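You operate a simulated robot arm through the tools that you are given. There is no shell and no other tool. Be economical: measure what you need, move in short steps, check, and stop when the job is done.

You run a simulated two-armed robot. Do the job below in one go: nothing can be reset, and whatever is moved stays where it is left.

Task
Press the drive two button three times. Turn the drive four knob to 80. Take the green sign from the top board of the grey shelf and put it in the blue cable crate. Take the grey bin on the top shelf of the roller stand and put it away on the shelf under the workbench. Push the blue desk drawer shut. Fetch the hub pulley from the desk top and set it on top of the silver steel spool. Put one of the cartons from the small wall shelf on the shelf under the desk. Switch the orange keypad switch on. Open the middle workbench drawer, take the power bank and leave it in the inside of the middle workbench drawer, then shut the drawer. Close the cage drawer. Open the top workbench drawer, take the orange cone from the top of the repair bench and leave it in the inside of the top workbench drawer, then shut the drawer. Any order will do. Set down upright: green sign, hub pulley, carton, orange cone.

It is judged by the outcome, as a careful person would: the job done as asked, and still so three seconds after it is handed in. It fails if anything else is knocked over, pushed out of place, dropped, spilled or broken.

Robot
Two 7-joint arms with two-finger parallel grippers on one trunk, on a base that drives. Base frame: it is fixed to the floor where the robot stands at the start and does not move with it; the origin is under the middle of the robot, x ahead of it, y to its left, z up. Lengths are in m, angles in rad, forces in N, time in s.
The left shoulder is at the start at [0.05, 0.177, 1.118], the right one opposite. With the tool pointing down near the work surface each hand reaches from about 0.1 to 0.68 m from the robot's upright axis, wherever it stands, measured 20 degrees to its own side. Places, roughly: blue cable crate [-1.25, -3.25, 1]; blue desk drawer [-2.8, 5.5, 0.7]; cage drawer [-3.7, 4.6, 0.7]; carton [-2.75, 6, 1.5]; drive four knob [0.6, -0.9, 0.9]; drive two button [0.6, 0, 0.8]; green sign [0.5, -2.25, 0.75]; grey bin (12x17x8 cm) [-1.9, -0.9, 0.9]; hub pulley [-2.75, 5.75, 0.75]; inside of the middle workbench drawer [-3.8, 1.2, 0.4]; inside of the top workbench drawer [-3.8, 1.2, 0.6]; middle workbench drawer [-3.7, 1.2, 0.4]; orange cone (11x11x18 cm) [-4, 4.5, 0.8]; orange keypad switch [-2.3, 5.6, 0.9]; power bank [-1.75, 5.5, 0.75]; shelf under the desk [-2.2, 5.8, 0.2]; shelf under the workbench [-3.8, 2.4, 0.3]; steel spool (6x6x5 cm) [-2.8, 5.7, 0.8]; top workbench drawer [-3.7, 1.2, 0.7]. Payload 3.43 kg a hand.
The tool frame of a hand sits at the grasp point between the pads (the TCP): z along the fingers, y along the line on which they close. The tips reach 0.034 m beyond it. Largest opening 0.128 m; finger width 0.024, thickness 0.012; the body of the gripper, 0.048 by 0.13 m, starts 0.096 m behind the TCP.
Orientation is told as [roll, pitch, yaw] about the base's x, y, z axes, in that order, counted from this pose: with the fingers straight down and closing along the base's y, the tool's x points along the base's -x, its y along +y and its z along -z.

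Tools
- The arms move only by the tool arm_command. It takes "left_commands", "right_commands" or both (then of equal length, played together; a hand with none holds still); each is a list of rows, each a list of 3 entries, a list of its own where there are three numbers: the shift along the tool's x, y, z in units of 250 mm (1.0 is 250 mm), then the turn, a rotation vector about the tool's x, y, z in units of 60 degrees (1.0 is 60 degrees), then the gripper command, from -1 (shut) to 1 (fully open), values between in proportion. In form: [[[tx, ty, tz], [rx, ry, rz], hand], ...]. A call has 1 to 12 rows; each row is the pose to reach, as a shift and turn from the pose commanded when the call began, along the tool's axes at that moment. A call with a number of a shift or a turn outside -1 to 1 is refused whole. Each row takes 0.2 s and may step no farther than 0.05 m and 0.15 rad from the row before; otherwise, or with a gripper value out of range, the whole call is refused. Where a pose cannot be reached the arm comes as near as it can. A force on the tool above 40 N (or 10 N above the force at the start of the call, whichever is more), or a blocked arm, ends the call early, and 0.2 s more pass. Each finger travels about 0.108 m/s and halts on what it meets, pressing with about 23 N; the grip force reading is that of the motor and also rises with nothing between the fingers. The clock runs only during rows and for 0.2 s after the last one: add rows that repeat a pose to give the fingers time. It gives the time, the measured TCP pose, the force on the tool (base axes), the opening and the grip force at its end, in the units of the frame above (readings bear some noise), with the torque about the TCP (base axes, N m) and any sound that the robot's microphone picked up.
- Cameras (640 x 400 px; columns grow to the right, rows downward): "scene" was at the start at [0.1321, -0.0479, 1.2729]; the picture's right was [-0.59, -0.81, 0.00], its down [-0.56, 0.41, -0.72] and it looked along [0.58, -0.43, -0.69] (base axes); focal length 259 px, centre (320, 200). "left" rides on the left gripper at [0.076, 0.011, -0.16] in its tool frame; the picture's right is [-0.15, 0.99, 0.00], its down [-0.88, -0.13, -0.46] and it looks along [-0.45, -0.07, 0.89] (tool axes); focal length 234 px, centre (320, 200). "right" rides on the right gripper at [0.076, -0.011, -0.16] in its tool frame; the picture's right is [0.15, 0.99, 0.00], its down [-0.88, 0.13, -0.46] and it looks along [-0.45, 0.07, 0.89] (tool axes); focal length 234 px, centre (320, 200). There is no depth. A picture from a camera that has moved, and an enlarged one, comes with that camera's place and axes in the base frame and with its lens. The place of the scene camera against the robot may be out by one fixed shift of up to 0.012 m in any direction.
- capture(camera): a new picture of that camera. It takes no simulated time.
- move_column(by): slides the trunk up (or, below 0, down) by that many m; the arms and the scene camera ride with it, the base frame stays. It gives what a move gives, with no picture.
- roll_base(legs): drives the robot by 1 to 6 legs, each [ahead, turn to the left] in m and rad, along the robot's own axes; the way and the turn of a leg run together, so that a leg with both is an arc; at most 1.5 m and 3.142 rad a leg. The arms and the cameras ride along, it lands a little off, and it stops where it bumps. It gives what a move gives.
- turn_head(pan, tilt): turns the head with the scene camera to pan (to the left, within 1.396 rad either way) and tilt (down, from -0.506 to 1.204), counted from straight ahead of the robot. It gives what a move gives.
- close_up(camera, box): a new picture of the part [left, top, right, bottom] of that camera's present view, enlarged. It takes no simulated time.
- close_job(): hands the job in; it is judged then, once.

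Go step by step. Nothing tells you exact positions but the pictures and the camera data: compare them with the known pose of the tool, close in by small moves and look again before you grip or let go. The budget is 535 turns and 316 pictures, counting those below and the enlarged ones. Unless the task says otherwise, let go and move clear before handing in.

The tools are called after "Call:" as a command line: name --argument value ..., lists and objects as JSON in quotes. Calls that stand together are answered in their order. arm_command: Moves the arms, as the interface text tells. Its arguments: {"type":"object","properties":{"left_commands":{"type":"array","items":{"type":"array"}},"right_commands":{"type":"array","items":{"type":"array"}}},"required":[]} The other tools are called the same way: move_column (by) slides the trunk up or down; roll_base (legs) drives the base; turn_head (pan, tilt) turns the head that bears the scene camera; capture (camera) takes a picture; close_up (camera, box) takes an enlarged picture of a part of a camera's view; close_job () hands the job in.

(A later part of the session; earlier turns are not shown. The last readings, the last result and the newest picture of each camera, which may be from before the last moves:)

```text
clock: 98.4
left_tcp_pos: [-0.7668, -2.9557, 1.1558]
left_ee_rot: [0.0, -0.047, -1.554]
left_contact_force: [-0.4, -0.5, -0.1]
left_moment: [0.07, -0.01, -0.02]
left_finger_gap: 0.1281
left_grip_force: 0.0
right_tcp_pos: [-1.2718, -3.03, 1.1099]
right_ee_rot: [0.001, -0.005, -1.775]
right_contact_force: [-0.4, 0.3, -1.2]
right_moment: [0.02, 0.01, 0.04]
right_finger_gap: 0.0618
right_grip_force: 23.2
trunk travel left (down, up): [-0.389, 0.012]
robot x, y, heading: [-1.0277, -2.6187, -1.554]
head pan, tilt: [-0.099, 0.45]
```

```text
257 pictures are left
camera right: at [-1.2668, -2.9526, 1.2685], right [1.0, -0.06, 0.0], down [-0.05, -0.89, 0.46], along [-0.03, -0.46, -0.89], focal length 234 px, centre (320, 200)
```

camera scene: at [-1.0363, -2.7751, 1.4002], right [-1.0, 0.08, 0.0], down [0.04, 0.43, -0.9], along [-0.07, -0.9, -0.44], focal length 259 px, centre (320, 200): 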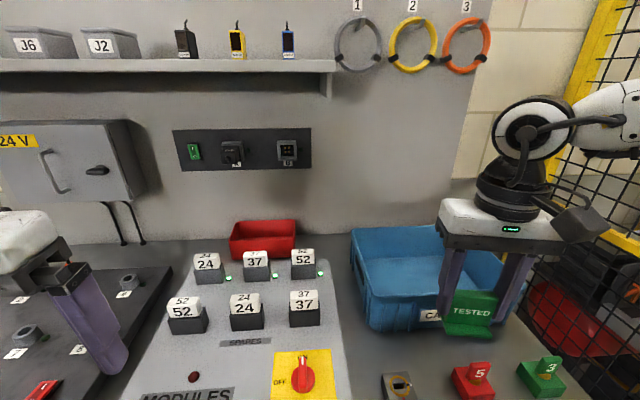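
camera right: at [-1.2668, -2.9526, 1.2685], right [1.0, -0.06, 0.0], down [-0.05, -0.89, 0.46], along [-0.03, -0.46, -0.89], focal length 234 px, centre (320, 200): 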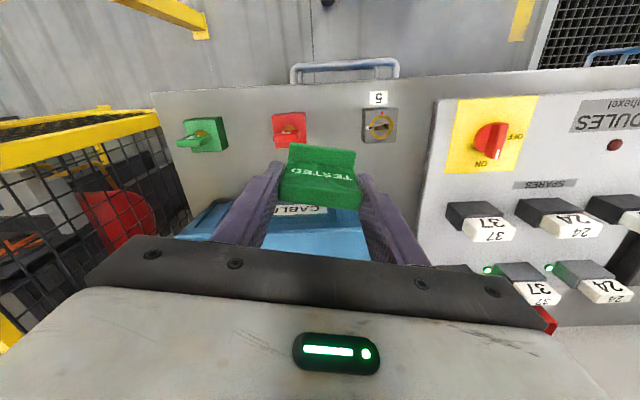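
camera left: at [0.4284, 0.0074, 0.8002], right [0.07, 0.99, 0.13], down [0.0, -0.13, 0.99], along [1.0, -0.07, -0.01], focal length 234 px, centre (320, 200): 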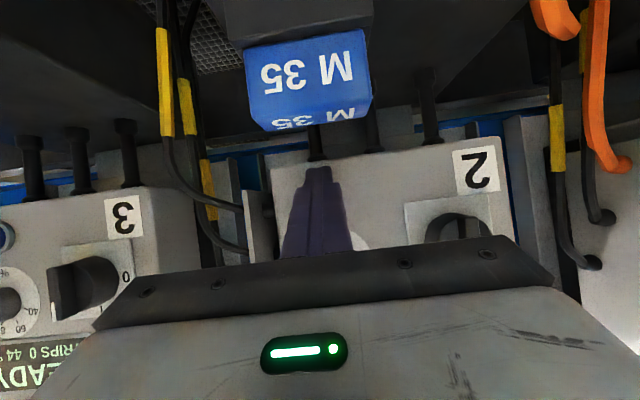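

Call:
arm_command --right_commands '[[[-0.17, 0, 0], [0, 0, 0], -1], [[-0.34, 0, 0], [0, 0, 0], -1], [[-0.51, 0.01, 0], [0, 0, 0], -1], [[-0.68, 0.01, 0], [0, 0, 0], -1], [[-0.855, 0.014, 0], [0, 0, 0], -1], [[-0.855, 0.014, 0], [0, 0, 0], -1]]'

Call:
capture --camera "scene"

Call:
capture --camera "right"

```text
clock: 99.8
left_tcp_pos: [-0.767, -2.9569, 1.1561]
left_ee_rot: [0.001, -0.046, -1.554]
left_contact_force: [-0.4, -0.9, 0.2]
left_moment: [0.03, 0.0, -0.04]
left_finger_gap: 0.128
left_grip_force: 0.1
right_tcp_pos: [-1.3203, -3.2061, 1.1064]
right_ee_rot: [0.002, -0.006, -1.775]
right_contact_force: [-0.6, 0.1, -1.9]
right_moment: [-0.01, 0.02, -0.03]
right_finger_gap: 0.0618
right_grip_force: 22.8
right hand out of reach, approached as far as the arm can: row 5, 6
trunk travel left (down, up): [-0.389, 0.012]
robot x, y, heading: [-1.0269, -2.6144, -1.552]
head pan, tilt: [-0.099, 0.45]
```

```text
256 pictures are left
camera scene: at [-1.0364, -2.775, 1.4002], right [-1.0, 0.08, 0.0], down [0.04, 0.43, -0.9], along [-0.07, -0.9, -0.44], focal length 259 px, centre (320, 200)
```

scene: 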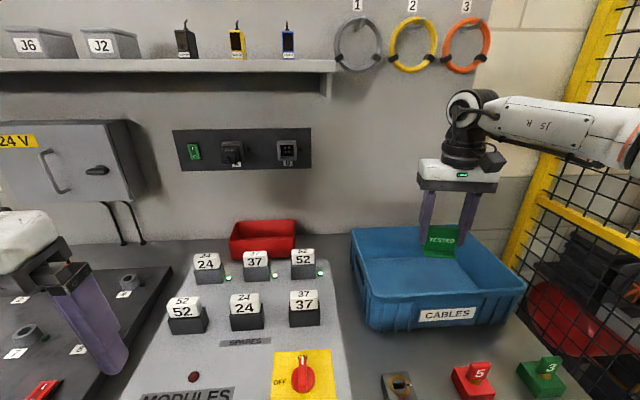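

```text
255 pictures are left
camera right: at [-1.3159, -3.1293, 1.2662], right [1.0, -0.06, 0.0], down [-0.05, -0.89, 0.46], along [-0.03, -0.46, -0.89], focal length 234 px, centre (320, 200)
```

right: 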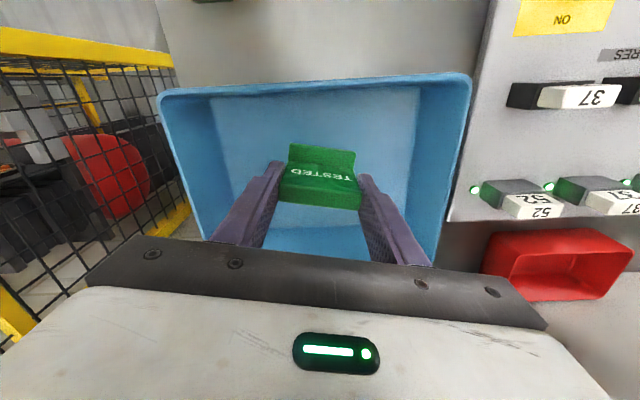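

Sign is over the crate. I'll lower it until it touches the floor of the crate.

Call:
arm_command --right_commands '[[[0, 0, 0.16], [0, 0, 0], -1], [[0, 0, 0.32], [0, 0, 0], -1], [[0, 0, 0.46], [0, 0, 0], -1], [[0, 0, 0.5], [0, 0, 0], -1], [[0, 0, 0.54], [0, 0, 0], -1]]'

Call:
capture --camera "scene"

```text
clock: 101.0
left_tcp_pos: [-0.7679, -2.9564, 1.1567]
left_ee_rot: [0.0, -0.046, -1.554]
left_contact_force: [0.7, -0.7, 0.5]
left_moment: [0.02, 0.02, 0.0]
left_finger_gap: 0.128
left_grip_force: 0.1
right_tcp_pos: [-1.326, -3.1926, 0.9824]
right_ee_rot: [0.002, -0.005, -1.775]
right_contact_force: [-0.7, 0.3, -0.7]
right_moment: [-0.01, 0.01, 0.0]
right_finger_gap: 0.0616
right_grip_force: 22.7
right hand out of reach, approached as far as the arm can: row 2, 3, 4, 5
trunk travel left (down, up): [-0.389, 0.012]
robot x, y, heading: [-1.0294, -2.6128, -1.552]
head pan, tilt: [-0.099, 0.45]
```

```text
254 pictures are left
camera scene: at [-1.0363, -2.7746, 1.4003], right [-1.0, 0.08, 0.0], down [0.04, 0.43, -0.9], along [-0.07, -0.9, -0.44], focal length 259 px, centre (320, 200)
```

scene: 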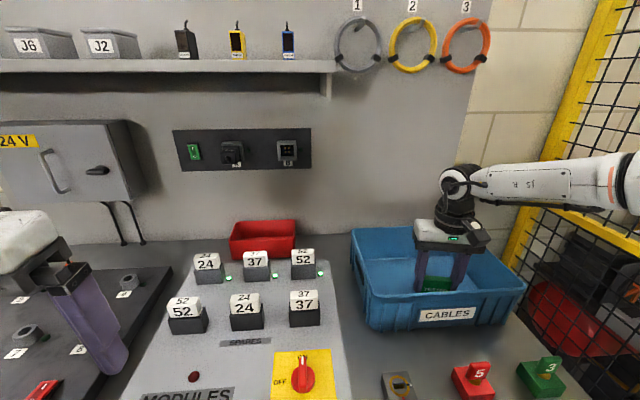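

Call:
roll_base --legs '[[0.06, 0]]'

Call:
arm_command --right_commands '[[[0, 0, 0.03], [0, 0, 0], -1], [[0, 0, 0.06], [0, 0, 0], -1], [[0, 0, 0.09], [0, 0, 0], -1], [[0, 0, 0.11], [0, 0, 0], -1], [[0, 0, 0.13], [0, 0, 0], -1], [[0, 0, 0.15], [0, 0, 0], -1]]'

Call:
capture --camera "right"

```text
clock: 101.9
left_tcp_pos: [-0.7669, -3.0177, 1.1567]
left_ee_rot: [-0.001, -0.046, -1.553]
left_contact_force: [-0.2, -0.8, 0.7]
left_moment: [0.07, 0.02, -0.05]
left_finger_gap: 0.1282
left_grip_force: 0.1
right_tcp_pos: [-1.3246, -3.2547, 0.9824]
right_ee_rot: [-0.001, -0.005, -1.773]
right_contact_force: [-0.1, -0.2, -2.0]
right_moment: [0.04, -0.02, 0.03]
right_finger_gap: 0.0617
right_grip_force: 22.6
trunk travel left (down, up): [-0.389, 0.012]
robot x, y, heading: [-1.0252, -2.6698, -1.555]
head pan, tilt: [-0.099, 0.45]
```

```text
clock: 103.3
left_tcp_pos: [-0.7652, -3.0154, 1.1555]
left_ee_rot: [-0.001, -0.047, -1.553]
left_contact_force: [-0.6, 0.8, -0.1]
left_moment: [-0.02, -0.01, -0.01]
left_finger_gap: 0.1279
left_grip_force: 0.1
right_tcp_pos: [-1.327, -3.2441, 0.957]
right_ee_rot: [0.002, -0.014, -1.775]
right_contact_force: [1.4, -4.2, 17.0]
right_moment: [-0.03, 0.42, 0.11]
right_finger_gap: 0.062
right_grip_force: 22.9
right hand out of reach, approached as far as the arm can: row 2, 3, 4, 5, 6
trunk travel left (down, up): [-0.389, 0.012]
robot x, y, heading: [-1.0272, -2.674, -1.554]
head pan, tilt: [-0.099, 0.45]
```

```text
253 pictures are left
camera right: at [-1.3226, -3.1656, 1.1142], right [1.0, -0.06, 0.0], down [-0.05, -0.88, 0.47], along [-0.03, -0.47, -0.88], focal length 234 px, centre (320, 200)
```

right: 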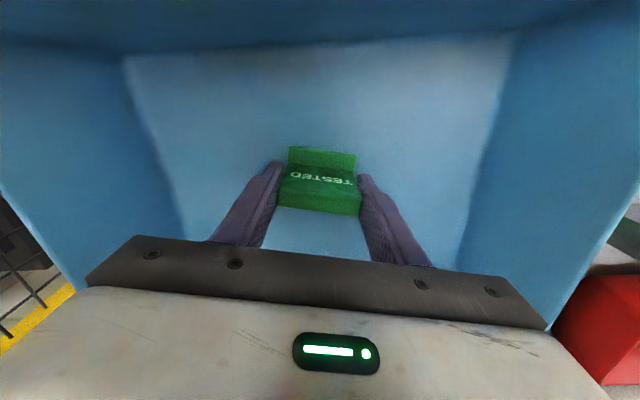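

The sign is on the crate floor. I'll release and lift out.

Call:
arm_command --right_commands '[[[0, 0, -0.012], [0, 0, 0], -0.6], [[0, 0, -0.012], [0, 0, 0], 0.2], [[0, 0, -0.012], [0, 0, 0], 0.2], [[0, 0, -0.15], [0, 0, 0], 0.2], [[0, 0, -0.34], [0, 0, 0], 0.2], [[0, 0, -0.53], [0, 0, 0], 0.2], [[0, 0, -0.72], [0, 0, 0], 0.2]]'

Call:
capture --camera "right"

```text
clock: 104.9
left_tcp_pos: [-0.7654, -3.0165, 1.1558]
left_ee_rot: [-0.001, -0.048, -1.554]
left_contact_force: [-0.2, -0.7, -0.3]
left_moment: [0.0, 0.01, 0.04]
left_finger_gap: 0.1281
left_grip_force: 0.1
right_tcp_pos: [-1.3283, -3.242, 1.1343]
right_ee_rot: [-0.001, -0.004, -1.773]
right_contact_force: [-0.3, 0.3, -0.3]
right_moment: [-0.02, -0.01, 0.0]
right_finger_gap: 0.0767
right_grip_force: 0.0
trunk travel left (down, up): [-0.389, 0.012]
robot x, y, heading: [-1.0229, -2.6728, -1.557]
head pan, tilt: [-0.099, 0.45]
```

```text
252 pictures are left
camera right: at [-1.3229, -3.1646, 1.2925], right [1.0, -0.06, 0.0], down [-0.05, -0.89, 0.46], along [-0.03, -0.46, -0.89], focal length 234 px, centre (320, 200)
```

right: 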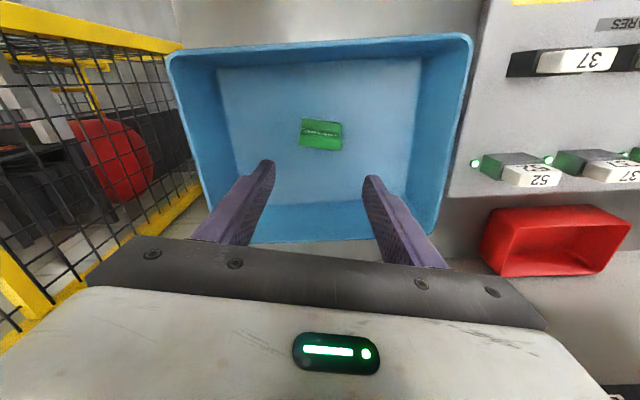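

The sign stands upright in the crate. Next I'll back off and look at the roller stand with the grey bin.

Call:
arm_command --right_commands '[[[0.18, 0, 0], [0, 0, 0], 0.2], [[0.36, 0, 0], [0, 0, 0], 0.6], [[0.54, 0, 0], [0, 0, 0], 1], [[0.72, 0, 0], [0, 0, 0], 1], [[0.88, 0, 0], [0, 0, 0], 1]]'

Call:
roll_base --legs '[[-0.6, 0], [0, -2.4]]'

Call:
turn_head --pan 0 --tilt 0.35

Call:
capture --camera "scene"

```text
clock: 106.1
left_tcp_pos: [-0.7661, -3.0155, 1.1568]
left_ee_rot: [0.001, -0.045, -1.552]
left_contact_force: [-0.3, -0.2, -1.1]
left_moment: [-0.02, -0.03, 0.0]
left_finger_gap: 0.128
left_grip_force: 0.0
right_tcp_pos: [-1.2827, -3.0247, 1.132]
right_ee_rot: [-0.001, -0.008, -1.775]
right_contact_force: [0.1, 0.2, -0.5]
right_moment: [-0.01, 0.03, 0.01]
right_finger_gap: 0.1279
right_grip_force: 0.1
trunk travel left (down, up): [-0.389, 0.012]
robot x, y, heading: [-1.0249, -2.6749, -1.553]
head pan, tilt: [-0.099, 0.45]
```

```text
clock: 115.2
left_tcp_pos: [-1.4593, -2.0051, 1.1556]
left_ee_rot: [0.001, -0.047, 2.338]
left_contact_force: [0.6, 0.3, 0.3]
left_moment: [0.03, -0.03, 0.0]
left_finger_gap: 0.1281
left_grip_force: 0.0
right_tcp_pos: [-1.0871, -1.6471, 1.1322]
right_ee_rot: [0.001, -0.006, 2.114]
right_contact_force: [0.3, -0.8, 0.1]
right_moment: [0.02, 0.02, -0.01]
right_finger_gap: 0.128
right_grip_force: 0.1
trunk travel left (down, up): [-0.389, 0.012]
robot x, y, heading: [-1.0351, -2.0786, 2.337]
head pan, tilt: [-0.099, 0.45]
```

```text
clock: 115.8
left_tcp_pos: [-1.4607, -2.0056, 1.156]
left_ee_rot: [-0.001, -0.046, 2.338]
left_contact_force: [-0.2, -0.3, -0.1]
left_moment: [0.02, -0.04, -0.02]
left_finger_gap: 0.128
left_grip_force: 0.1
right_tcp_pos: [-1.088, -1.6468, 1.1319]
right_ee_rot: [-0.001, -0.004, 2.116]
right_contact_force: [-0.3, 0.1, 0.9]
right_moment: [-0.01, -0.02, 0.0]
right_finger_gap: 0.128
right_grip_force: 0.0
trunk travel left (down, up): [-0.389, 0.012]
robot x, y, heading: [-1.0341, -2.0759, 2.338]
head pan, tilt: [0.0, 0.351]
```

```text
251 pictures are left
camera scene: at [-1.1546, -1.9609, 1.4095], right [0.72, 0.69, 0.0], down [0.24, -0.25, -0.94], along [-0.65, 0.68, -0.34], focal length 259 px, centre (320, 200)
```

scene: 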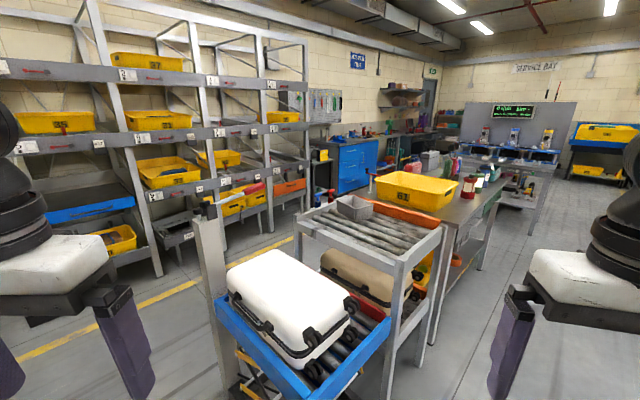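

The roller stand with the grey bin is at about (-1.9, -0.9), between a scissor lift and a long bench, best approached from the west aisle. I'll check the passage on the left.

Call:
turn_head --pan 0.75 --tilt 0.5

Call:
capture --camera "scene"

Call:
turn_head --pan -0.5 --tilt 0.35

Call:
capture --camera "scene"

```text
clock: 117.0
left_tcp_pos: [-1.4595, -2.0042, 1.1558]
left_ee_rot: [0.0, -0.048, 2.341]
left_contact_force: [0.2, -0.1, -0.8]
left_moment: [-0.02, -0.02, -0.02]
left_finger_gap: 0.1279
left_grip_force: 0.0
right_tcp_pos: [-1.0883, -1.6471, 1.133]
right_ee_rot: [-0.001, -0.006, 2.115]
right_contact_force: [0.1, -1.0, 0.0]
right_moment: [0.03, 0.0, -0.04]
right_finger_gap: 0.1277
right_grip_force: 0.0
trunk travel left (down, up): [-0.389, 0.012]
robot x, y, heading: [-1.037, -2.0809, 2.344]
head pan, tilt: [0.75, 0.499]
```

```text
250 pictures are left
camera scene: at [-1.1807, -2.0231, 1.3959], right [0.05, 1.0, 0.0], down [0.48, -0.03, -0.88], along [-0.88, 0.05, -0.48], focal length 259 px, centre (320, 200)
```

scene: 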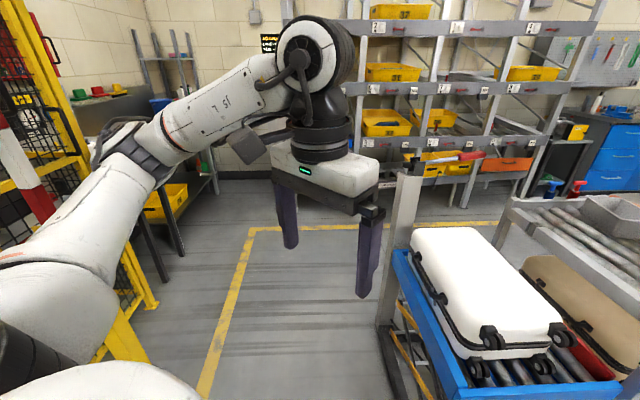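

```text
clock: 118.4
left_tcp_pos: [-1.4595, -2.0059, 1.156]
left_ee_rot: [-0.001, -0.047, 2.34]
left_contact_force: [0.1, -0.6, -0.1]
left_moment: [0.04, 0.0, -0.01]
left_finger_gap: 0.1279
left_grip_force: 0.1
right_tcp_pos: [-1.0872, -1.6459, 1.1324]
right_ee_rot: [-0.003, -0.003, 2.116]
right_contact_force: [0.7, 0.3, -0.6]
right_moment: [0.0, 0.01, -0.01]
right_finger_gap: 0.1279
right_grip_force: 0.0
trunk travel left (down, up): [-0.389, 0.012]
robot x, y, heading: [-1.0387, -2.0801, 2.339]
head pan, tilt: [-0.499, 0.351]
```

```text
249 pictures are left
camera scene: at [-1.1147, -1.9382, 1.4095], right [0.96, 0.27, 0.0], down [0.09, -0.33, -0.94], along [-0.25, 0.91, -0.34], focal length 259 px, centre (320, 200)
```

scene: 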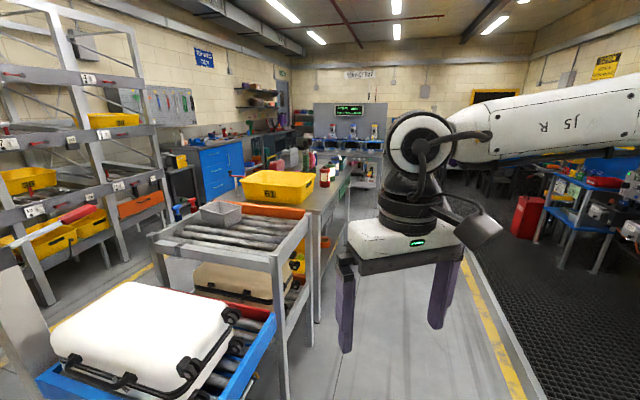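

The south lane is wide enough. I'll go west through it, then north up the west aisle.

Call:
roll_base --legs '[[0, 0.74], [1.5, 0], [0.1, 0], [0, -1.51]]'

Call:
turn_head --pan -0.3 --tilt 0.45

Call:
capture --camera "scene"

```text
clock: 132.1
left_tcp_pos: [-2.8686, -1.6518, 1.1552]
left_ee_rot: [0.0, -0.047, 1.597]
left_contact_force: [0.1, 0.0, -0.1]
left_moment: [0.02, 0.02, 0.01]
left_finger_gap: 0.1281
left_grip_force: 0.1
right_tcp_pos: [-2.3531, -1.6391, 1.1326]
right_ee_rot: [-0.002, -0.006, 1.375]
right_contact_force: [-0.8, 0.1, 0.3]
right_moment: [0.01, 0.02, -0.02]
right_finger_gap: 0.128
right_grip_force: 0.0
trunk travel left (down, up): [-0.389, 0.012]
robot x, y, heading: [-2.6102, -1.9906, 1.596]
head pan, tilt: [-0.499, 0.351]
```

```text
clock: 132.8
left_tcp_pos: [-2.8702, -1.6515, 1.1571]
left_ee_rot: [-0.001, -0.047, 1.597]
left_contact_force: [0.0, -0.4, -0.7]
left_moment: [-0.01, -0.04, -0.01]
left_finger_gap: 0.128
left_grip_force: 0.0
right_tcp_pos: [-2.3529, -1.6399, 1.1327]
right_ee_rot: [0.001, -0.006, 1.375]
right_contact_force: [-0.3, 0.9, 0.0]
right_moment: [0.0, -0.02, -0.01]
right_finger_gap: 0.1278
right_grip_force: 0.0
trunk travel left (down, up): [-0.389, 0.012]
robot x, y, heading: [-2.6097, -1.9893, 1.602]
head pan, tilt: [-0.3, 0.45]
```

```text
248 pictures are left
camera scene: at [-2.5895, -1.8325, 1.4003], right [0.96, -0.27, 0.0], down [-0.12, -0.42, -0.9], along [0.24, 0.87, -0.43], focal length 259 px, centre (320, 200)
```

scene: 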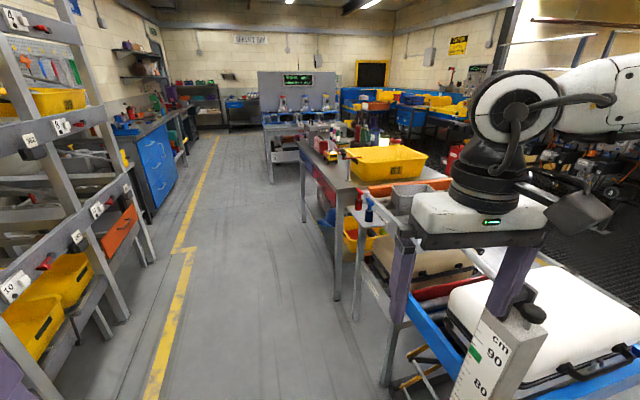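

Call:
roll_base --legs '[[1.0, 0], [0, -1.6]]'

Call:
turn_head --pan 0 --tilt 0.6

Call:
capture --camera "scene"

```text
clock: 141.8
left_tcp_pos: [-2.2834, -0.7696, 1.1566]
left_ee_rot: [0.0, -0.048, -0.025]
left_contact_force: [-0.2, 0.2, 0.7]
left_moment: [-0.01, 0.0, -0.04]
left_finger_gap: 0.1283
left_grip_force: 0.2
right_tcp_pos: [-2.2967, -1.2866, 1.1326]
right_ee_rot: [0.0, -0.007, -0.245]
right_contact_force: [0.1, -0.2, 0.2]
right_moment: [0.0, -0.01, 0.0]
right_finger_gap: 0.1282
right_grip_force: 0.0
trunk travel left (down, up): [-0.389, 0.012]
robot x, y, heading: [-2.6361, -1.0135, -0.022]
head pan, tilt: [-0.3, 0.45]
```

```text
clock: 142.6
left_tcp_pos: [-2.2831, -0.7703, 1.1565]
left_ee_rot: [0.0, -0.049, -0.025]
left_contact_force: [0.1, 0.4, -0.2]
left_moment: [0.01, 0.01, 0.05]
left_finger_gap: 0.1278
left_grip_force: 0.0
right_tcp_pos: [-2.2959, -1.2864, 1.1329]
right_ee_rot: [0.0, -0.006, -0.246]
right_contact_force: [0.6, 1.1, -0.2]
right_moment: [0.02, -0.01, -0.01]
right_finger_gap: 0.1278
right_grip_force: 0.0
trunk travel left (down, up): [-0.389, 0.012]
robot x, y, heading: [-2.6357, -1.0168, -0.019]
head pan, tilt: [0.0, 0.6]
```

```text
247 pictures are left
camera scene: at [-2.4818, -1.0169, 1.3868], right [-0.02, -1.0, 0.0], down [-0.56, 0.01, -0.83], along [0.83, -0.02, -0.56], focal length 259 px, centre (320, 200)
```

scene: 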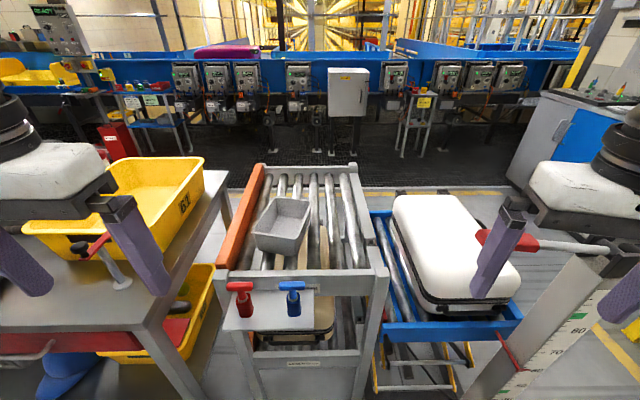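

The grey bin sits on the rollers just ahead. I'll take a closer look with zoom and the left hand's camera.

Call:
close_up --camera "scene" --box '[210, 150, 400, 340]'

Call:
capture --camera "left"

```text
2.11 times, centred on (305, 245) of scene
camera zoom: at [-2.4818, -1.0169, 1.3868], right [-0.02, -1.0, 0.0], down [-0.56, 0.01, -0.83], along [0.83, -0.02, -0.56], focal length 545 px, centre (352, 105)
```

zoom: 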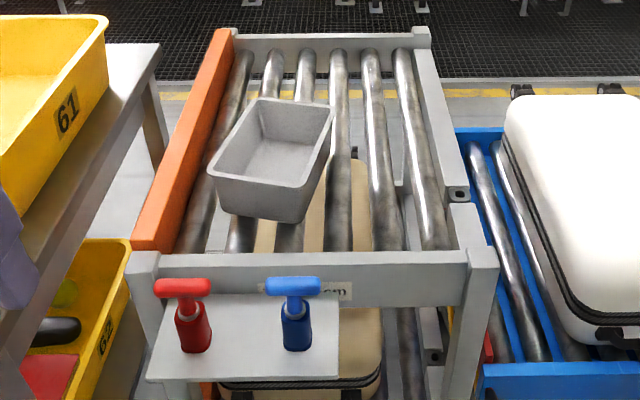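

```text
245 pictures are left
camera left: at [-2.3657, -0.757, 1.3134], right [0.17, 0.99, 0.01], down [0.85, -0.15, 0.5], along [0.49, -0.08, -0.87], focal length 234 px, centre (320, 200)
```

left: 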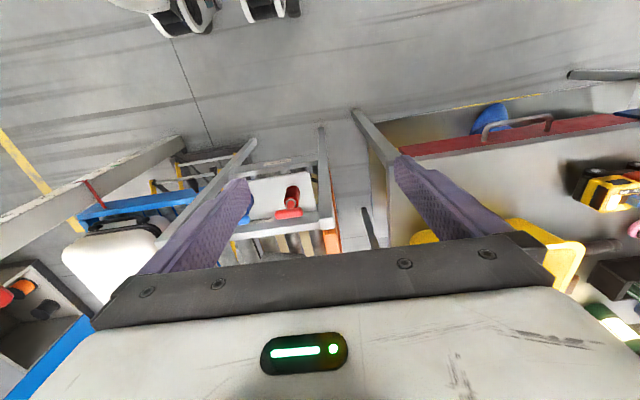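

I take the bin rim at z≈0.95, centre (-1.91, -0.93), turned about -0.2 rad. I'll pinch its left long wall with the left hand pitched 45°, so it can later go into the low shelf. First I align the base.

Call:
roll_base --legs '[[0, -0.185]]'

Call:
arm_command --left_commands '[[[0, 0, 0], [0, -0.14, 0], 0], [[0, 0, 0], [0, -0.28, 0], 0], [[0, 0, 0], [0, -0.42, 0], 0], [[0, 0, 0], [0, -0.56, 0], 0], [[0, 0, 0], [0, -0.7, 0], 0]]'

Call:
capture --camera "left"

```text
clock: 143.7
left_tcp_pos: [-2.2447, -0.8382, 1.157]
left_ee_rot: [-0.001, -0.047, -0.207]
left_contact_force: [0.5, 0.2, 0.0]
left_moment: [-0.02, 0.02, 0.0]
left_finger_gap: 0.1282
left_grip_force: 0.1
right_tcp_pos: [-2.352, -1.3448, 1.1328]
right_ee_rot: [0.002, -0.005, -0.429]
right_contact_force: [0.8, 0.0, -0.8]
right_moment: [0.0, -0.01, 0.0]
right_finger_gap: 0.1282
right_grip_force: 0.0
trunk travel left (down, up): [-0.389, 0.012]
robot x, y, heading: [-2.6387, -1.0142, -0.205]
head pan, tilt: [0.0, 0.6]
```

```text
clock: 144.9
left_tcp_pos: [-2.2015, -0.8439, 1.1945]
left_ee_rot: [0.0, -0.78, -0.209]
left_contact_force: [0.7, 0.0, 0.9]
left_moment: [0.05, -0.01, 0.0]
left_finger_gap: 0.064
left_grip_force: 0.1
left hand out of reach, approached as far as the arm can: row 4, 5
right_tcp_pos: [-2.3515, -1.3433, 1.1328]
right_ee_rot: [0.0, -0.005, -0.428]
right_contact_force: [-0.7, 0.1, -0.1]
right_moment: [0.04, -0.01, 0.01]
right_finger_gap: 0.128
right_grip_force: 0.1
trunk travel left (down, up): [-0.389, 0.012]
robot x, y, heading: [-2.6343, -1.015, -0.21]
head pan, tilt: [0.0, 0.6]
```

```text
244 pictures are left
camera left: at [-2.3609, -0.7984, 1.2559], right [0.31, 0.95, 0.1], down [0.27, -0.19, 0.94], along [0.91, -0.26, -0.32], focal length 234 px, centre (320, 200)
```

left: 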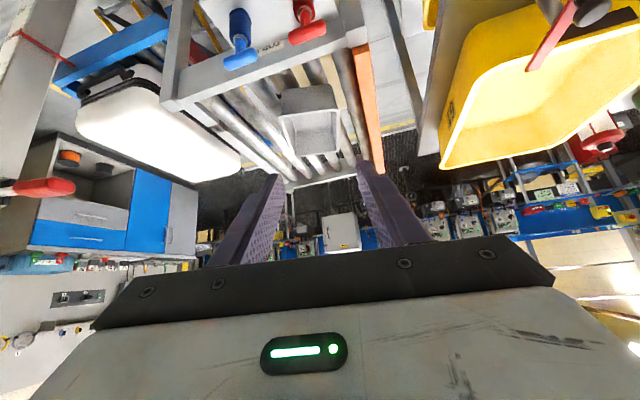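

Call:
arm_command --left_commands '[[[-0.02, 0.03, 0.18], [0, 0, 0], 0], [[-0.04, 0.06, 0.36], [0, 0, 0], 0], [[-0.06, 0.09, 0.54], [0, 0, 0], 0], [[-0.08, 0.126, 0.72], [0, 0, 0], 0], [[-0.1, 0.126, 0.9], [0, 0, 0], 0], [[-0.1, 0.126, 0.9], [0, 0, 0], 0]]'

Call:
capture --camera "left"

Call:
capture --camera "scene"

```text
clock: 146.3
left_tcp_pos: [-2.0211, -0.8475, 1.0512]
left_ee_rot: [0.001, -0.78, -0.211]
left_contact_force: [0.2, 1.2, 0.3]
left_moment: [0.0, -0.01, -0.03]
left_finger_gap: 0.0639
left_grip_force: 0.0
right_tcp_pos: [-2.3528, -1.3432, 1.1325]
right_ee_rot: [0.0, -0.007, -0.427]
right_contact_force: [0.9, 0.0, -0.2]
right_moment: [0.0, 0.0, 0.02]
right_finger_gap: 0.128
right_grip_force: 0.2
trunk travel left (down, up): [-0.389, 0.012]
robot x, y, heading: [-2.6363, -1.0118, -0.211]
head pan, tilt: [0.0, 0.6]
```

```text
243 pictures are left
camera left: at [-2.1805, -0.8026, 1.1118], right [0.31, 0.95, 0.1], down [0.27, -0.19, 0.94], along [0.91, -0.26, -0.32], focal length 234 px, centre (320, 200)
```

left: 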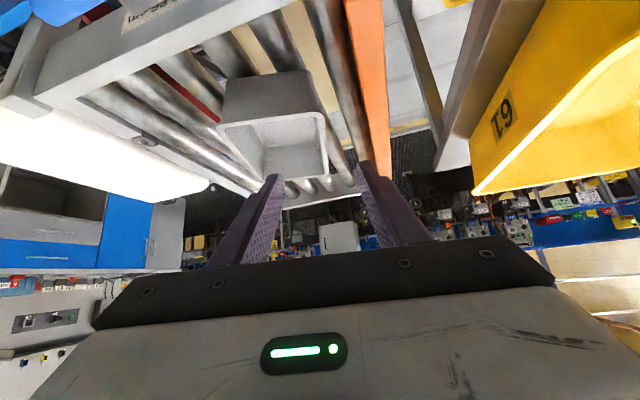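

```text
242 pictures are left
camera scene: at [-2.4855, -1.0454, 1.3868], right [-0.2, -0.98, 0.0], down [-0.55, 0.12, -0.83], along [0.81, -0.17, -0.56], focal length 259 px, centre (320, 200)
```

scene: 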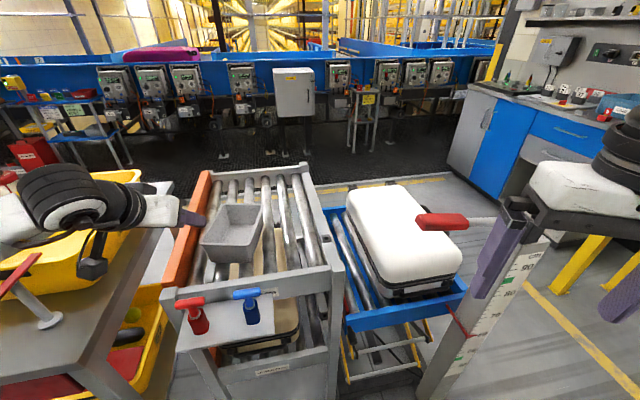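

Call:
arm_command --left_commands '[[[0, 0.01, 0.18], [0, 0, 0], 0], [[0, 0.02, 0.36], [0, 0, 0], 0], [[0, 0.02, 0.5], [0, 0, 0], 0], [[0, 0.02, 0.5], [0, 0, 0], 0]]'

Call:
capture --camera "left"

Call:
close_up --camera "scene" --box '[140, 160, 320, 300]'

```text
clock: 147.3
left_tcp_pos: [-1.9326, -0.8628, 0.9635]
left_ee_rot: [-0.001, -0.781, -0.208]
left_contact_force: [-0.4, -0.1, 0.1]
left_moment: [0.01, 0.01, -0.01]
left_finger_gap: 0.0641
left_grip_force: 0.1
right_tcp_pos: [-2.3521, -1.3438, 1.133]
right_ee_rot: [0.0, -0.005, -0.429]
right_contact_force: [-0.1, 0.6, -0.1]
right_moment: [0.02, 0.01, -0.02]
right_finger_gap: 0.1278
right_grip_force: 0.2
trunk travel left (down, up): [-0.389, 0.012]
robot x, y, heading: [-2.6354, -1.0143, -0.204]
head pan, tilt: [0.0, 0.6]
```

```text
241 pictures are left
camera left: at [-2.0932, -0.8172, 1.0243], right [0.31, 0.95, 0.1], down [0.27, -0.19, 0.94], along [0.91, -0.26, -0.32], focal length 234 px, centre (320, 200)
```

left: 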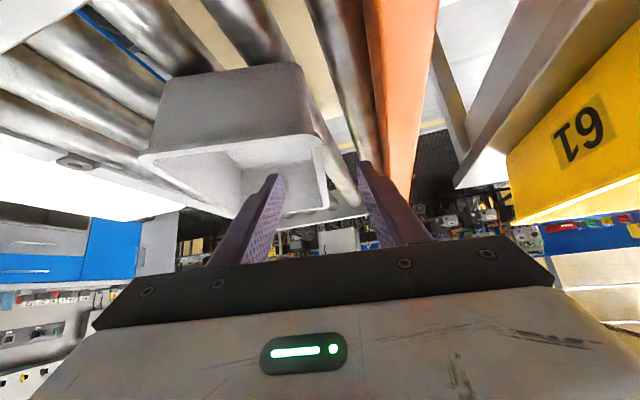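

```text
2.86 times, centred on (230, 230) of scene
camera zoom: at [-2.4854, -1.0454, 1.3868], right [-0.2, -0.98, 0.0], down [-0.55, 0.12, -0.83], along [0.81, -0.17, -0.56], focal length 739 px, centre (577, 114)
```

zoom: 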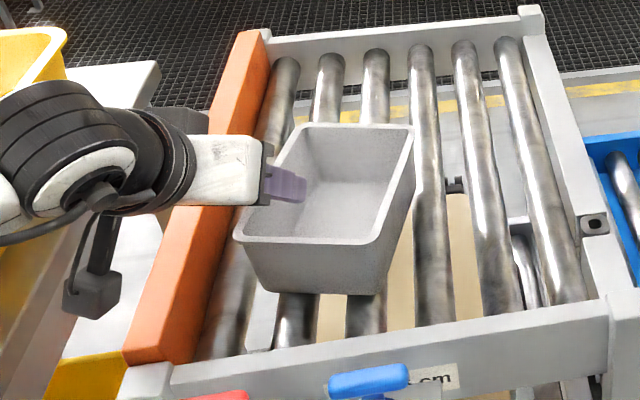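

Call:
arm_command --left_commands '[[[0, 0.01, 0.09], [0, 0, 0], 0], [[0, 0.015, 0.16], [0, 0, 0], 0], [[0, 0.015, 0.16], [0, 0, 0], -1], [[0, 0.015, 0.16], [0, 0, 0], -1], [[0, 0.015, 0.16], [0, 0, 0], -1]]'

Call:
capture --camera "left"

```text
clock: 148.5
left_tcp_pos: [-1.9058, -0.8665, 0.9345]
left_ee_rot: [-0.001, -0.78, -0.206]
left_contact_force: [0.6, 0.3, 5.0]
left_moment: [-0.67, 0.43, 0.01]
left_finger_gap: 0.0042
left_grip_force: 22.7
right_tcp_pos: [-2.3526, -1.3434, 1.1327]
right_ee_rot: [-0.001, -0.007, -0.429]
right_contact_force: [0.8, -0.7, 0.4]
right_moment: [-0.03, 0.02, -0.01]
right_finger_gap: 0.128
right_grip_force: 0.1
trunk travel left (down, up): [-0.389, 0.012]
robot x, y, heading: [-2.6374, -1.0137, -0.205]
head pan, tilt: [0.0, 0.6]
```

```text
239 pictures are left
camera left: at [-2.0661, -0.8211, 0.9956], right [0.31, 0.95, 0.1], down [0.27, -0.19, 0.94], along [0.91, -0.26, -0.31], focal length 234 px, centre (320, 200)
```

left: 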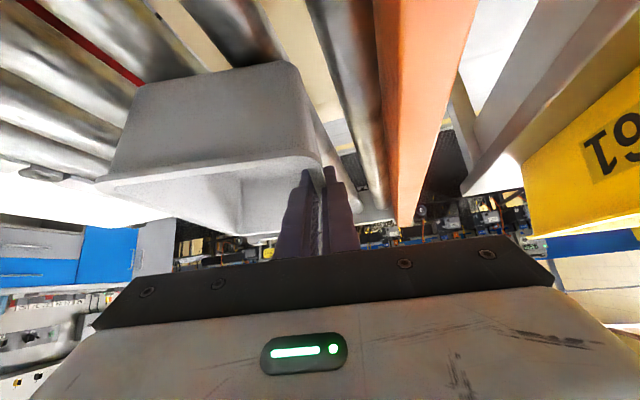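

Wall gripped (4 mm). I'll lift straight up and see whether the bin stays level.

Call:
arm_command --left_commands '[[[-0.07, 0, -0.07], [0, 0, 0], -1], [[-0.14, 0, -0.14], [0, 0, 0], -1], [[-0.25, 0, -0.25], [0, 0, 0], -1], [[-0.36, 0, -0.36], [0, 0, 0], -1], [[-0.45, 0, -0.45], [0, 0, 0], -1]]'

Call:
capture --camera "scene"

Call:
capture --camera "left"

```text
clock: 149.7
left_tcp_pos: [-1.9064, -0.8667, 1.0924]
left_ee_rot: [0.001, -0.778, -0.207]
left_contact_force: [-0.7, 0.7, -1.7]
left_moment: [0.1, 0.04, -0.03]
left_finger_gap: 0.0039
left_grip_force: 22.9
right_tcp_pos: [-2.3503, -1.3438, 1.1326]
right_ee_rot: [0.001, -0.006, -0.432]
right_contact_force: [0.3, -0.1, 0.3]
right_moment: [-0.02, 0.03, -0.02]
right_finger_gap: 0.1279
right_grip_force: 0.1
trunk travel left (down, up): [-0.389, 0.012]
robot x, y, heading: [-2.6394, -1.0156, -0.205]
head pan, tilt: [0.0, 0.6]
```

```text
238 pictures are left
camera scene: at [-2.4852, -1.0458, 1.3867], right [-0.2, -0.98, 0.0], down [-0.55, 0.12, -0.83], along [0.81, -0.17, -0.56], focal length 259 px, centre (320, 200)
```

scene: 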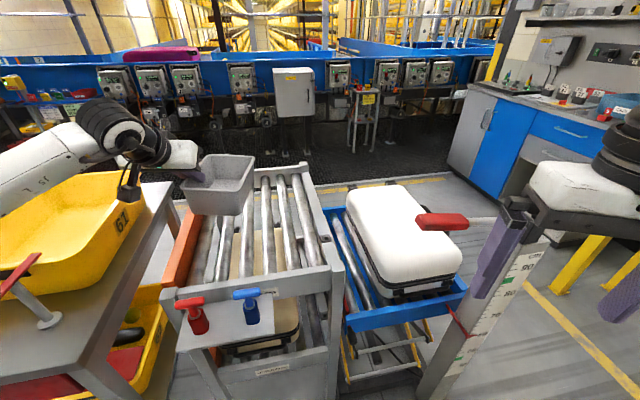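

```text
237 pictures are left
camera left: at [-2.0666, -0.8224, 1.1539], right [0.31, 0.95, 0.1], down [0.27, -0.19, 0.94], along [0.91, -0.26, -0.32], focal length 234 px, centre (320, 200)
```

left: 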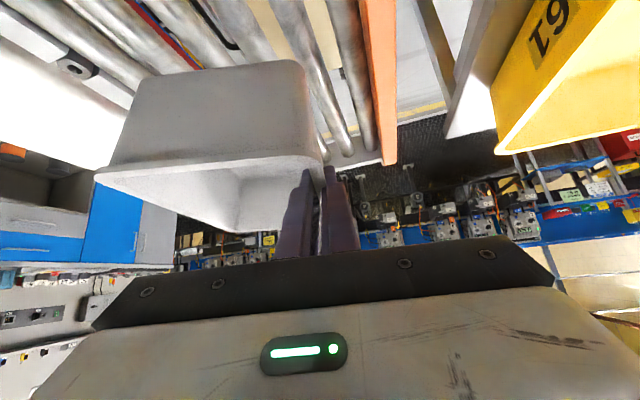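

The bin is held level. I'll pull it in, back up, and turn north up the aisle.

Call:
arm_command --left_commands '[[[0.1, 0, -0.16], [0, 0, 0], -1], [[0.2, 0, -0.28], [0, 0, 0], -1], [[0.3, 0, -0.4], [0, 0, 0], -1], [[0.42, 0, -0.52], [0, 0, 0], -1], [[0.55, 0, -0.62], [0, 0, 0], -1]]'

Call:
roll_base --legs '[[-0.15, 0], [0, 1.77]]'

Call:
turn_head --pan 0.3 --tilt 0.4

Call:
capture --camera "scene"

```text
clock: 150.9
left_tcp_pos: [-2.1082, -0.8205, 1.1076]
left_ee_rot: [0.0, -0.78, -0.207]
left_contact_force: [0.5, 0.1, -0.8]
left_moment: [0.12, 0.05, -0.01]
left_finger_gap: 0.0038
left_grip_force: 22.9
right_tcp_pos: [-2.352, -1.3435, 1.1324]
right_ee_rot: [0.0, -0.009, -0.431]
right_contact_force: [0.0, 0.1, 0.0]
right_moment: [-0.03, -0.02, -0.01]
right_finger_gap: 0.128
right_grip_force: 0.0
trunk travel left (down, up): [-0.389, 0.012]
robot x, y, heading: [-2.6353, -1.0147, -0.205]
head pan, tilt: [0.0, 0.6]
```

```text
clock: 156.6
left_tcp_pos: [-3.0772, -0.5042, 1.1063]
left_ee_rot: [0.001, -0.78, 1.562]
left_contact_force: [-0.1, 0.1, -2.4]
left_moment: [-0.05, 0.07, 0.0]
left_finger_gap: 0.0036
left_grip_force: 23.1
right_tcp_pos: [-2.5157, -0.6397, 1.1322]
right_ee_rot: [0.0, -0.005, 1.34]
right_contact_force: [-0.3, -0.8, 0.3]
right_moment: [0.01, 0.03, 0.05]
right_finger_gap: 0.1278
right_grip_force: 0.1
trunk travel left (down, up): [-0.389, 0.012]
robot x, y, heading: [-2.7816, -0.9836, 1.562]
head pan, tilt: [0.0, 0.6]
```

```text
clock: 157.4
left_tcp_pos: [-3.0764, -0.5037, 1.1069]
left_ee_rot: [0.001, -0.78, 1.561]
left_contact_force: [0.2, 0.4, -1.1]
left_moment: [-0.05, 0.1, -0.01]
left_finger_gap: 0.0037
left_grip_force: 22.7
right_tcp_pos: [-2.5164, -0.6394, 1.1318]
right_ee_rot: [0.001, -0.006, 1.34]
right_contact_force: [-0.3, -0.2, -0.1]
right_moment: [0.0, -0.02, -0.03]
right_finger_gap: 0.1281
right_grip_force: 0.0
trunk travel left (down, up): [-0.389, 0.012]
robot x, y, heading: [-2.7812, -0.983, 1.565]
head pan, tilt: [0.3, 0.4]
```

```text
236 pictures are left
camera scene: at [-2.813, -0.8236, 1.4049], right [0.96, 0.29, 0.0], down [0.11, -0.37, -0.92], along [-0.27, 0.88, -0.39], focal length 259 px, centre (320, 200)
```

scene: 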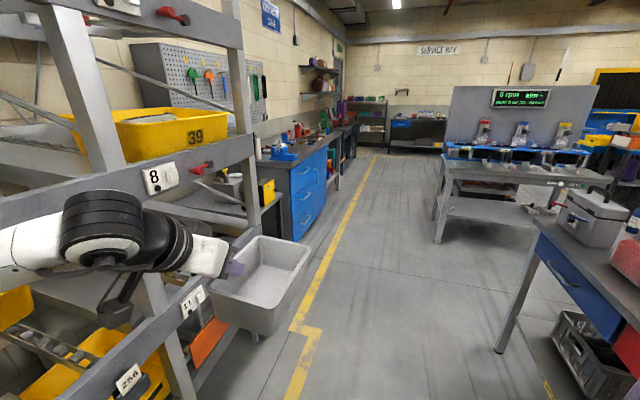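

The aisle ahead is clear, with the blue drawer cabinet of the workbench on the left. I'll drive up the aisle.

Call:
roll_base --legs '[[1.5, 0], [1.3, 0]]'

Call:
turn_head --pan 0.9 --tilt 0.6

Call:
capture --camera "scene"

```text
clock: 170.9
left_tcp_pos: [-3.0557, 2.3016, 1.1061]
left_ee_rot: [0.002, -0.78, 1.565]
left_contact_force: [0.7, 0.0, -1.2]
left_moment: [-0.07, 0.1, 0.01]
left_finger_gap: 0.0035
left_grip_force: 23.1
right_tcp_pos: [-2.4945, 2.1683, 1.1328]
right_ee_rot: [0.001, -0.005, 1.343]
right_contact_force: [-0.5, 0.2, 0.5]
right_moment: [-0.01, 0.01, 0.04]
right_finger_gap: 0.128
right_grip_force: 0.0
trunk travel left (down, up): [-0.389, 0.012]
robot x, y, heading: [-2.7591, 1.8204, 1.565]
head pan, tilt: [0.3, 0.4]
```

```text
clock: 171.9
left_tcp_pos: [-3.0559, 2.3011, 1.1062]
left_ee_rot: [-0.001, -0.779, 1.564]
left_contact_force: [0.1, -0.6, -1.4]
left_moment: [-0.06, 0.11, -0.03]
left_finger_gap: 0.0038
left_grip_force: 23.4
right_tcp_pos: [-2.4942, 2.1681, 1.1322]
right_ee_rot: [-0.001, -0.007, 1.344]
right_contact_force: [0.3, -0.9, 0.4]
right_moment: [0.01, -0.02, -0.02]
right_finger_gap: 0.1279
right_grip_force: 0.1
trunk travel left (down, up): [-0.389, 0.012]
robot x, y, heading: [-2.7599, 1.8228, 1.572]
head pan, tilt: [0.901, 0.6]
```

```text
235 pictures are left
camera scene: at [-2.8327, 1.9489, 1.3868], right [0.62, 0.78, 0.0], down [0.44, -0.35, -0.83], along [-0.64, 0.52, -0.56], focal length 259 px, centre (320, 200)
```

scene: 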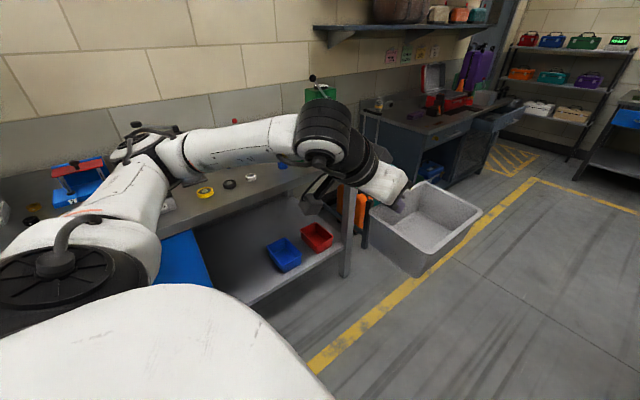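

Under the workbench I see a low shelf with small blue and red bins. I'll turn to face it.

Call:
roll_base --legs '[[0.4, 0], [0, 1.57]]'

Call:
turn_head --pan 0.0 --tilt 0.7

Call:
capture --camera "scene"

```text
clock: 173.5
left_tcp_pos: [-3.0624, 2.4331, 1.1212]
left_ee_rot: [-0.014, -0.816, 1.571]
left_contact_force: [-0.3, -0.2, -1.7]
left_moment: [-0.01, 0.07, -0.06]
left_finger_gap: 0.0036
left_grip_force: 22.6
right_tcp_pos: [-2.5118, 2.2802, 1.1534]
right_ee_rot: [-0.008, -0.069, 1.396]
right_contact_force: [-0.2, -0.2, 0.3]
right_moment: [-0.05, -0.01, -0.01]
right_finger_gap: 0.1281
right_grip_force: 0.0
trunk travel left (down, up): [-0.389, 0.012]
robot x, y, heading: [-2.7669, 1.9861, 1.535]
head pan, tilt: [0.901, 0.6]
stopped in leg 1: the robot was blocked; the commanded pose is now the measured one
```

```text
clock: 174.7
left_tcp_pos: [-3.0641, 2.433, 1.122]
left_ee_rot: [-0.012, -0.822, 1.573]
left_contact_force: [0.1, -1.1, -1.4]
left_moment: [-0.03, 0.12, 0.0]
left_finger_gap: 0.0037
left_grip_force: 22.6
right_tcp_pos: [-2.5101, 2.2794, 1.1533]
right_ee_rot: [-0.013, -0.068, 1.398]
right_contact_force: [0.6, -0.7, 0.3]
right_moment: [0.0, 0.01, 0.01]
right_finger_gap: 0.1281
right_grip_force: 0.1
trunk travel left (down, up): [-0.389, 0.012]
robot x, y, heading: [-2.7636, 1.9848, 1.534]
head pan, tilt: [0.0, 0.7]
```

```text
234 pictures are left
camera scene: at [-2.773, 2.0985, 1.3834], right [1.0, -0.03, 0.01], down [-0.01, -0.61, -0.79], along [0.03, 0.79, -0.61], focal length 259 px, centre (320, 200)
```

scene: 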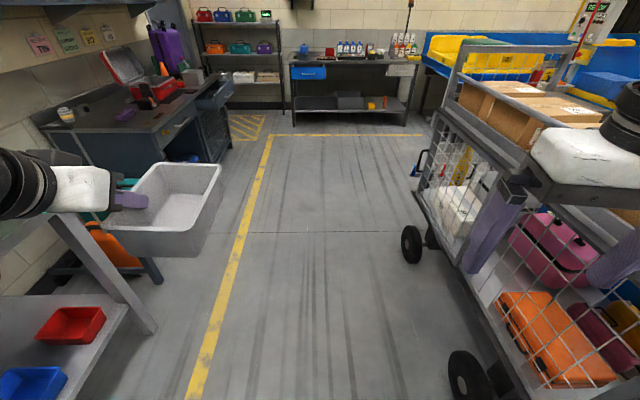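

The base bumped the cage cart at the front right. I'll back away at once and look.

Call:
roll_base --legs '[[-0.2, 0]]'

Call:
turn_head --pan -0.4 --tilt 0.7

Call:
capture --camera "scene"

```text
clock: 176.3
left_tcp_pos: [-3.0581, 2.2686, 1.108]
left_ee_rot: [0.001, -0.779, 1.557]
left_contact_force: [-0.1, -0.4, -2.1]
left_moment: [-0.03, 0.07, -0.01]
left_finger_gap: 0.0035
left_grip_force: 22.9
right_tcp_pos: [-2.5031, 2.1188, 1.1367]
right_ee_rot: [-0.005, -0.019, 1.376]
right_contact_force: [0.3, 0.3, -0.4]
right_moment: [0.02, -0.01, 0.0]
right_finger_gap: 0.1281
right_grip_force: 0.0
trunk travel left (down, up): [-0.389, 0.012]
robot x, y, heading: [-2.7687, 1.7891, 1.544]
head pan, tilt: [0.0, 0.7]
```

```text
clock: 177.2
left_tcp_pos: [-3.058, 2.2689, 1.1062]
left_ee_rot: [0.0, -0.778, 1.558]
left_contact_force: [0.5, -0.3, -1.5]
left_moment: [-0.09, 0.09, -0.01]
left_finger_gap: 0.0036
left_grip_force: 23.1
right_tcp_pos: [-2.5027, 2.1186, 1.1357]
right_ee_rot: [-0.003, -0.021, 1.376]
right_contact_force: [-0.3, -0.1, -0.6]
right_moment: [-0.03, -0.01, 0.02]
right_finger_gap: 0.1279
right_grip_force: 0.0
trunk travel left (down, up): [-0.389, 0.012]
robot x, y, heading: [-2.7658, 1.785, 1.546]
head pan, tilt: [-0.4, 0.7]
```

```text
233 pictures are left
camera scene: at [-2.7347, 1.9368, 1.3781], right [0.91, -0.41, 0.0], down [-0.27, -0.59, -0.76], along [0.32, 0.7, -0.64], focal length 259 px, centre (320, 200)
```

scene: 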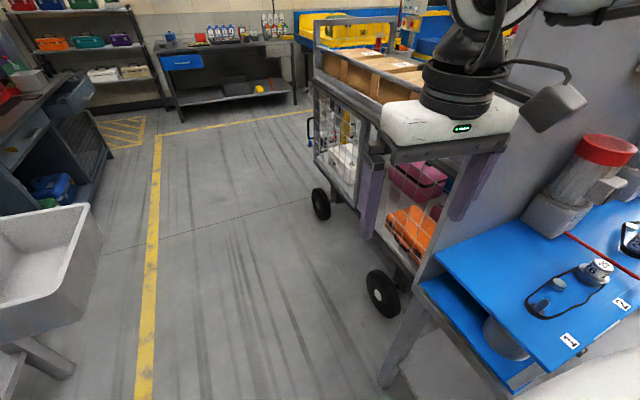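

The right elbow likely touched the table panel on the right; nothing looks displaced. I'll steer further left and then turn to face the shelf.

Call:
roll_base --legs '[[0, 0.3], [0.35, 0]]'

Call:
turn_head --pan -0.7 --tilt 0.7

Call:
capture --camera "scene"

```text
clock: 179.6
left_tcp_pos: [-3.2147, 2.2651, 1.1184]
left_ee_rot: [-0.009, -0.808, 1.854]
left_contact_force: [0.8, 0.3, -2.0]
left_moment: [-0.06, 0.11, 0.03]
left_finger_gap: 0.0037
left_grip_force: 22.8
right_tcp_pos: [-2.64, 2.2814, 1.1571]
right_ee_rot: [0.041, -0.075, 1.646]
right_contact_force: [-0.7, -0.4, 0.0]
right_moment: [0.03, 0.04, 0.01]
right_finger_gap: 0.128
right_grip_force: 0.0
trunk travel left (down, up): [-0.389, 0.012]
robot x, y, heading: [-2.8078, 1.9133, 1.804]
head pan, tilt: [-0.4, 0.7]
stopped in leg 2: the robot was blocked; the commanded pose is now the measured one
```

```text
clock: 180.3
left_tcp_pos: [-3.2161, 2.2645, 1.1192]
left_ee_rot: [-0.009, -0.814, 1.857]
left_contact_force: [0.0, 0.1, -0.8]
left_moment: [-0.07, 0.05, -0.02]
left_finger_gap: 0.0037
left_grip_force: 23.7
right_tcp_pos: [-2.6419, 2.2815, 1.1575]
right_ee_rot: [0.044, -0.08, 1.65]
right_contact_force: [0.1, -0.1, -0.6]
right_moment: [0.01, 0.02, 0.01]
right_finger_gap: 0.128
right_grip_force: 0.1
trunk travel left (down, up): [-0.389, 0.012]
robot x, y, heading: [-2.8043, 1.9176, 1.807]
head pan, tilt: [-0.7, 0.7]
```

```text
232 pictures are left
camera scene: at [-2.7854, 2.0226, 1.382], right [0.89, -0.45, -0.02], down [-0.29, -0.55, -0.78], along [0.34, 0.71, -0.62], focal length 259 px, centre (320, 200)
```

scene: 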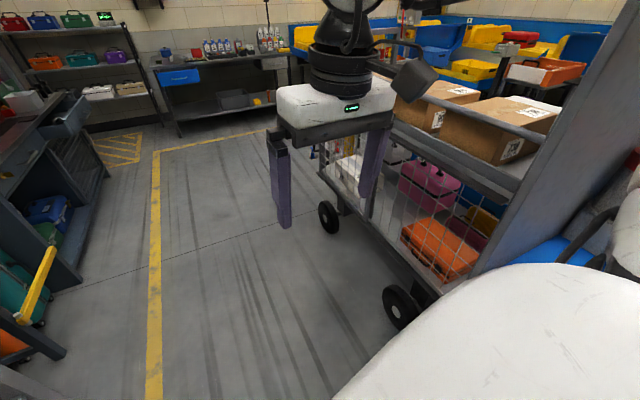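

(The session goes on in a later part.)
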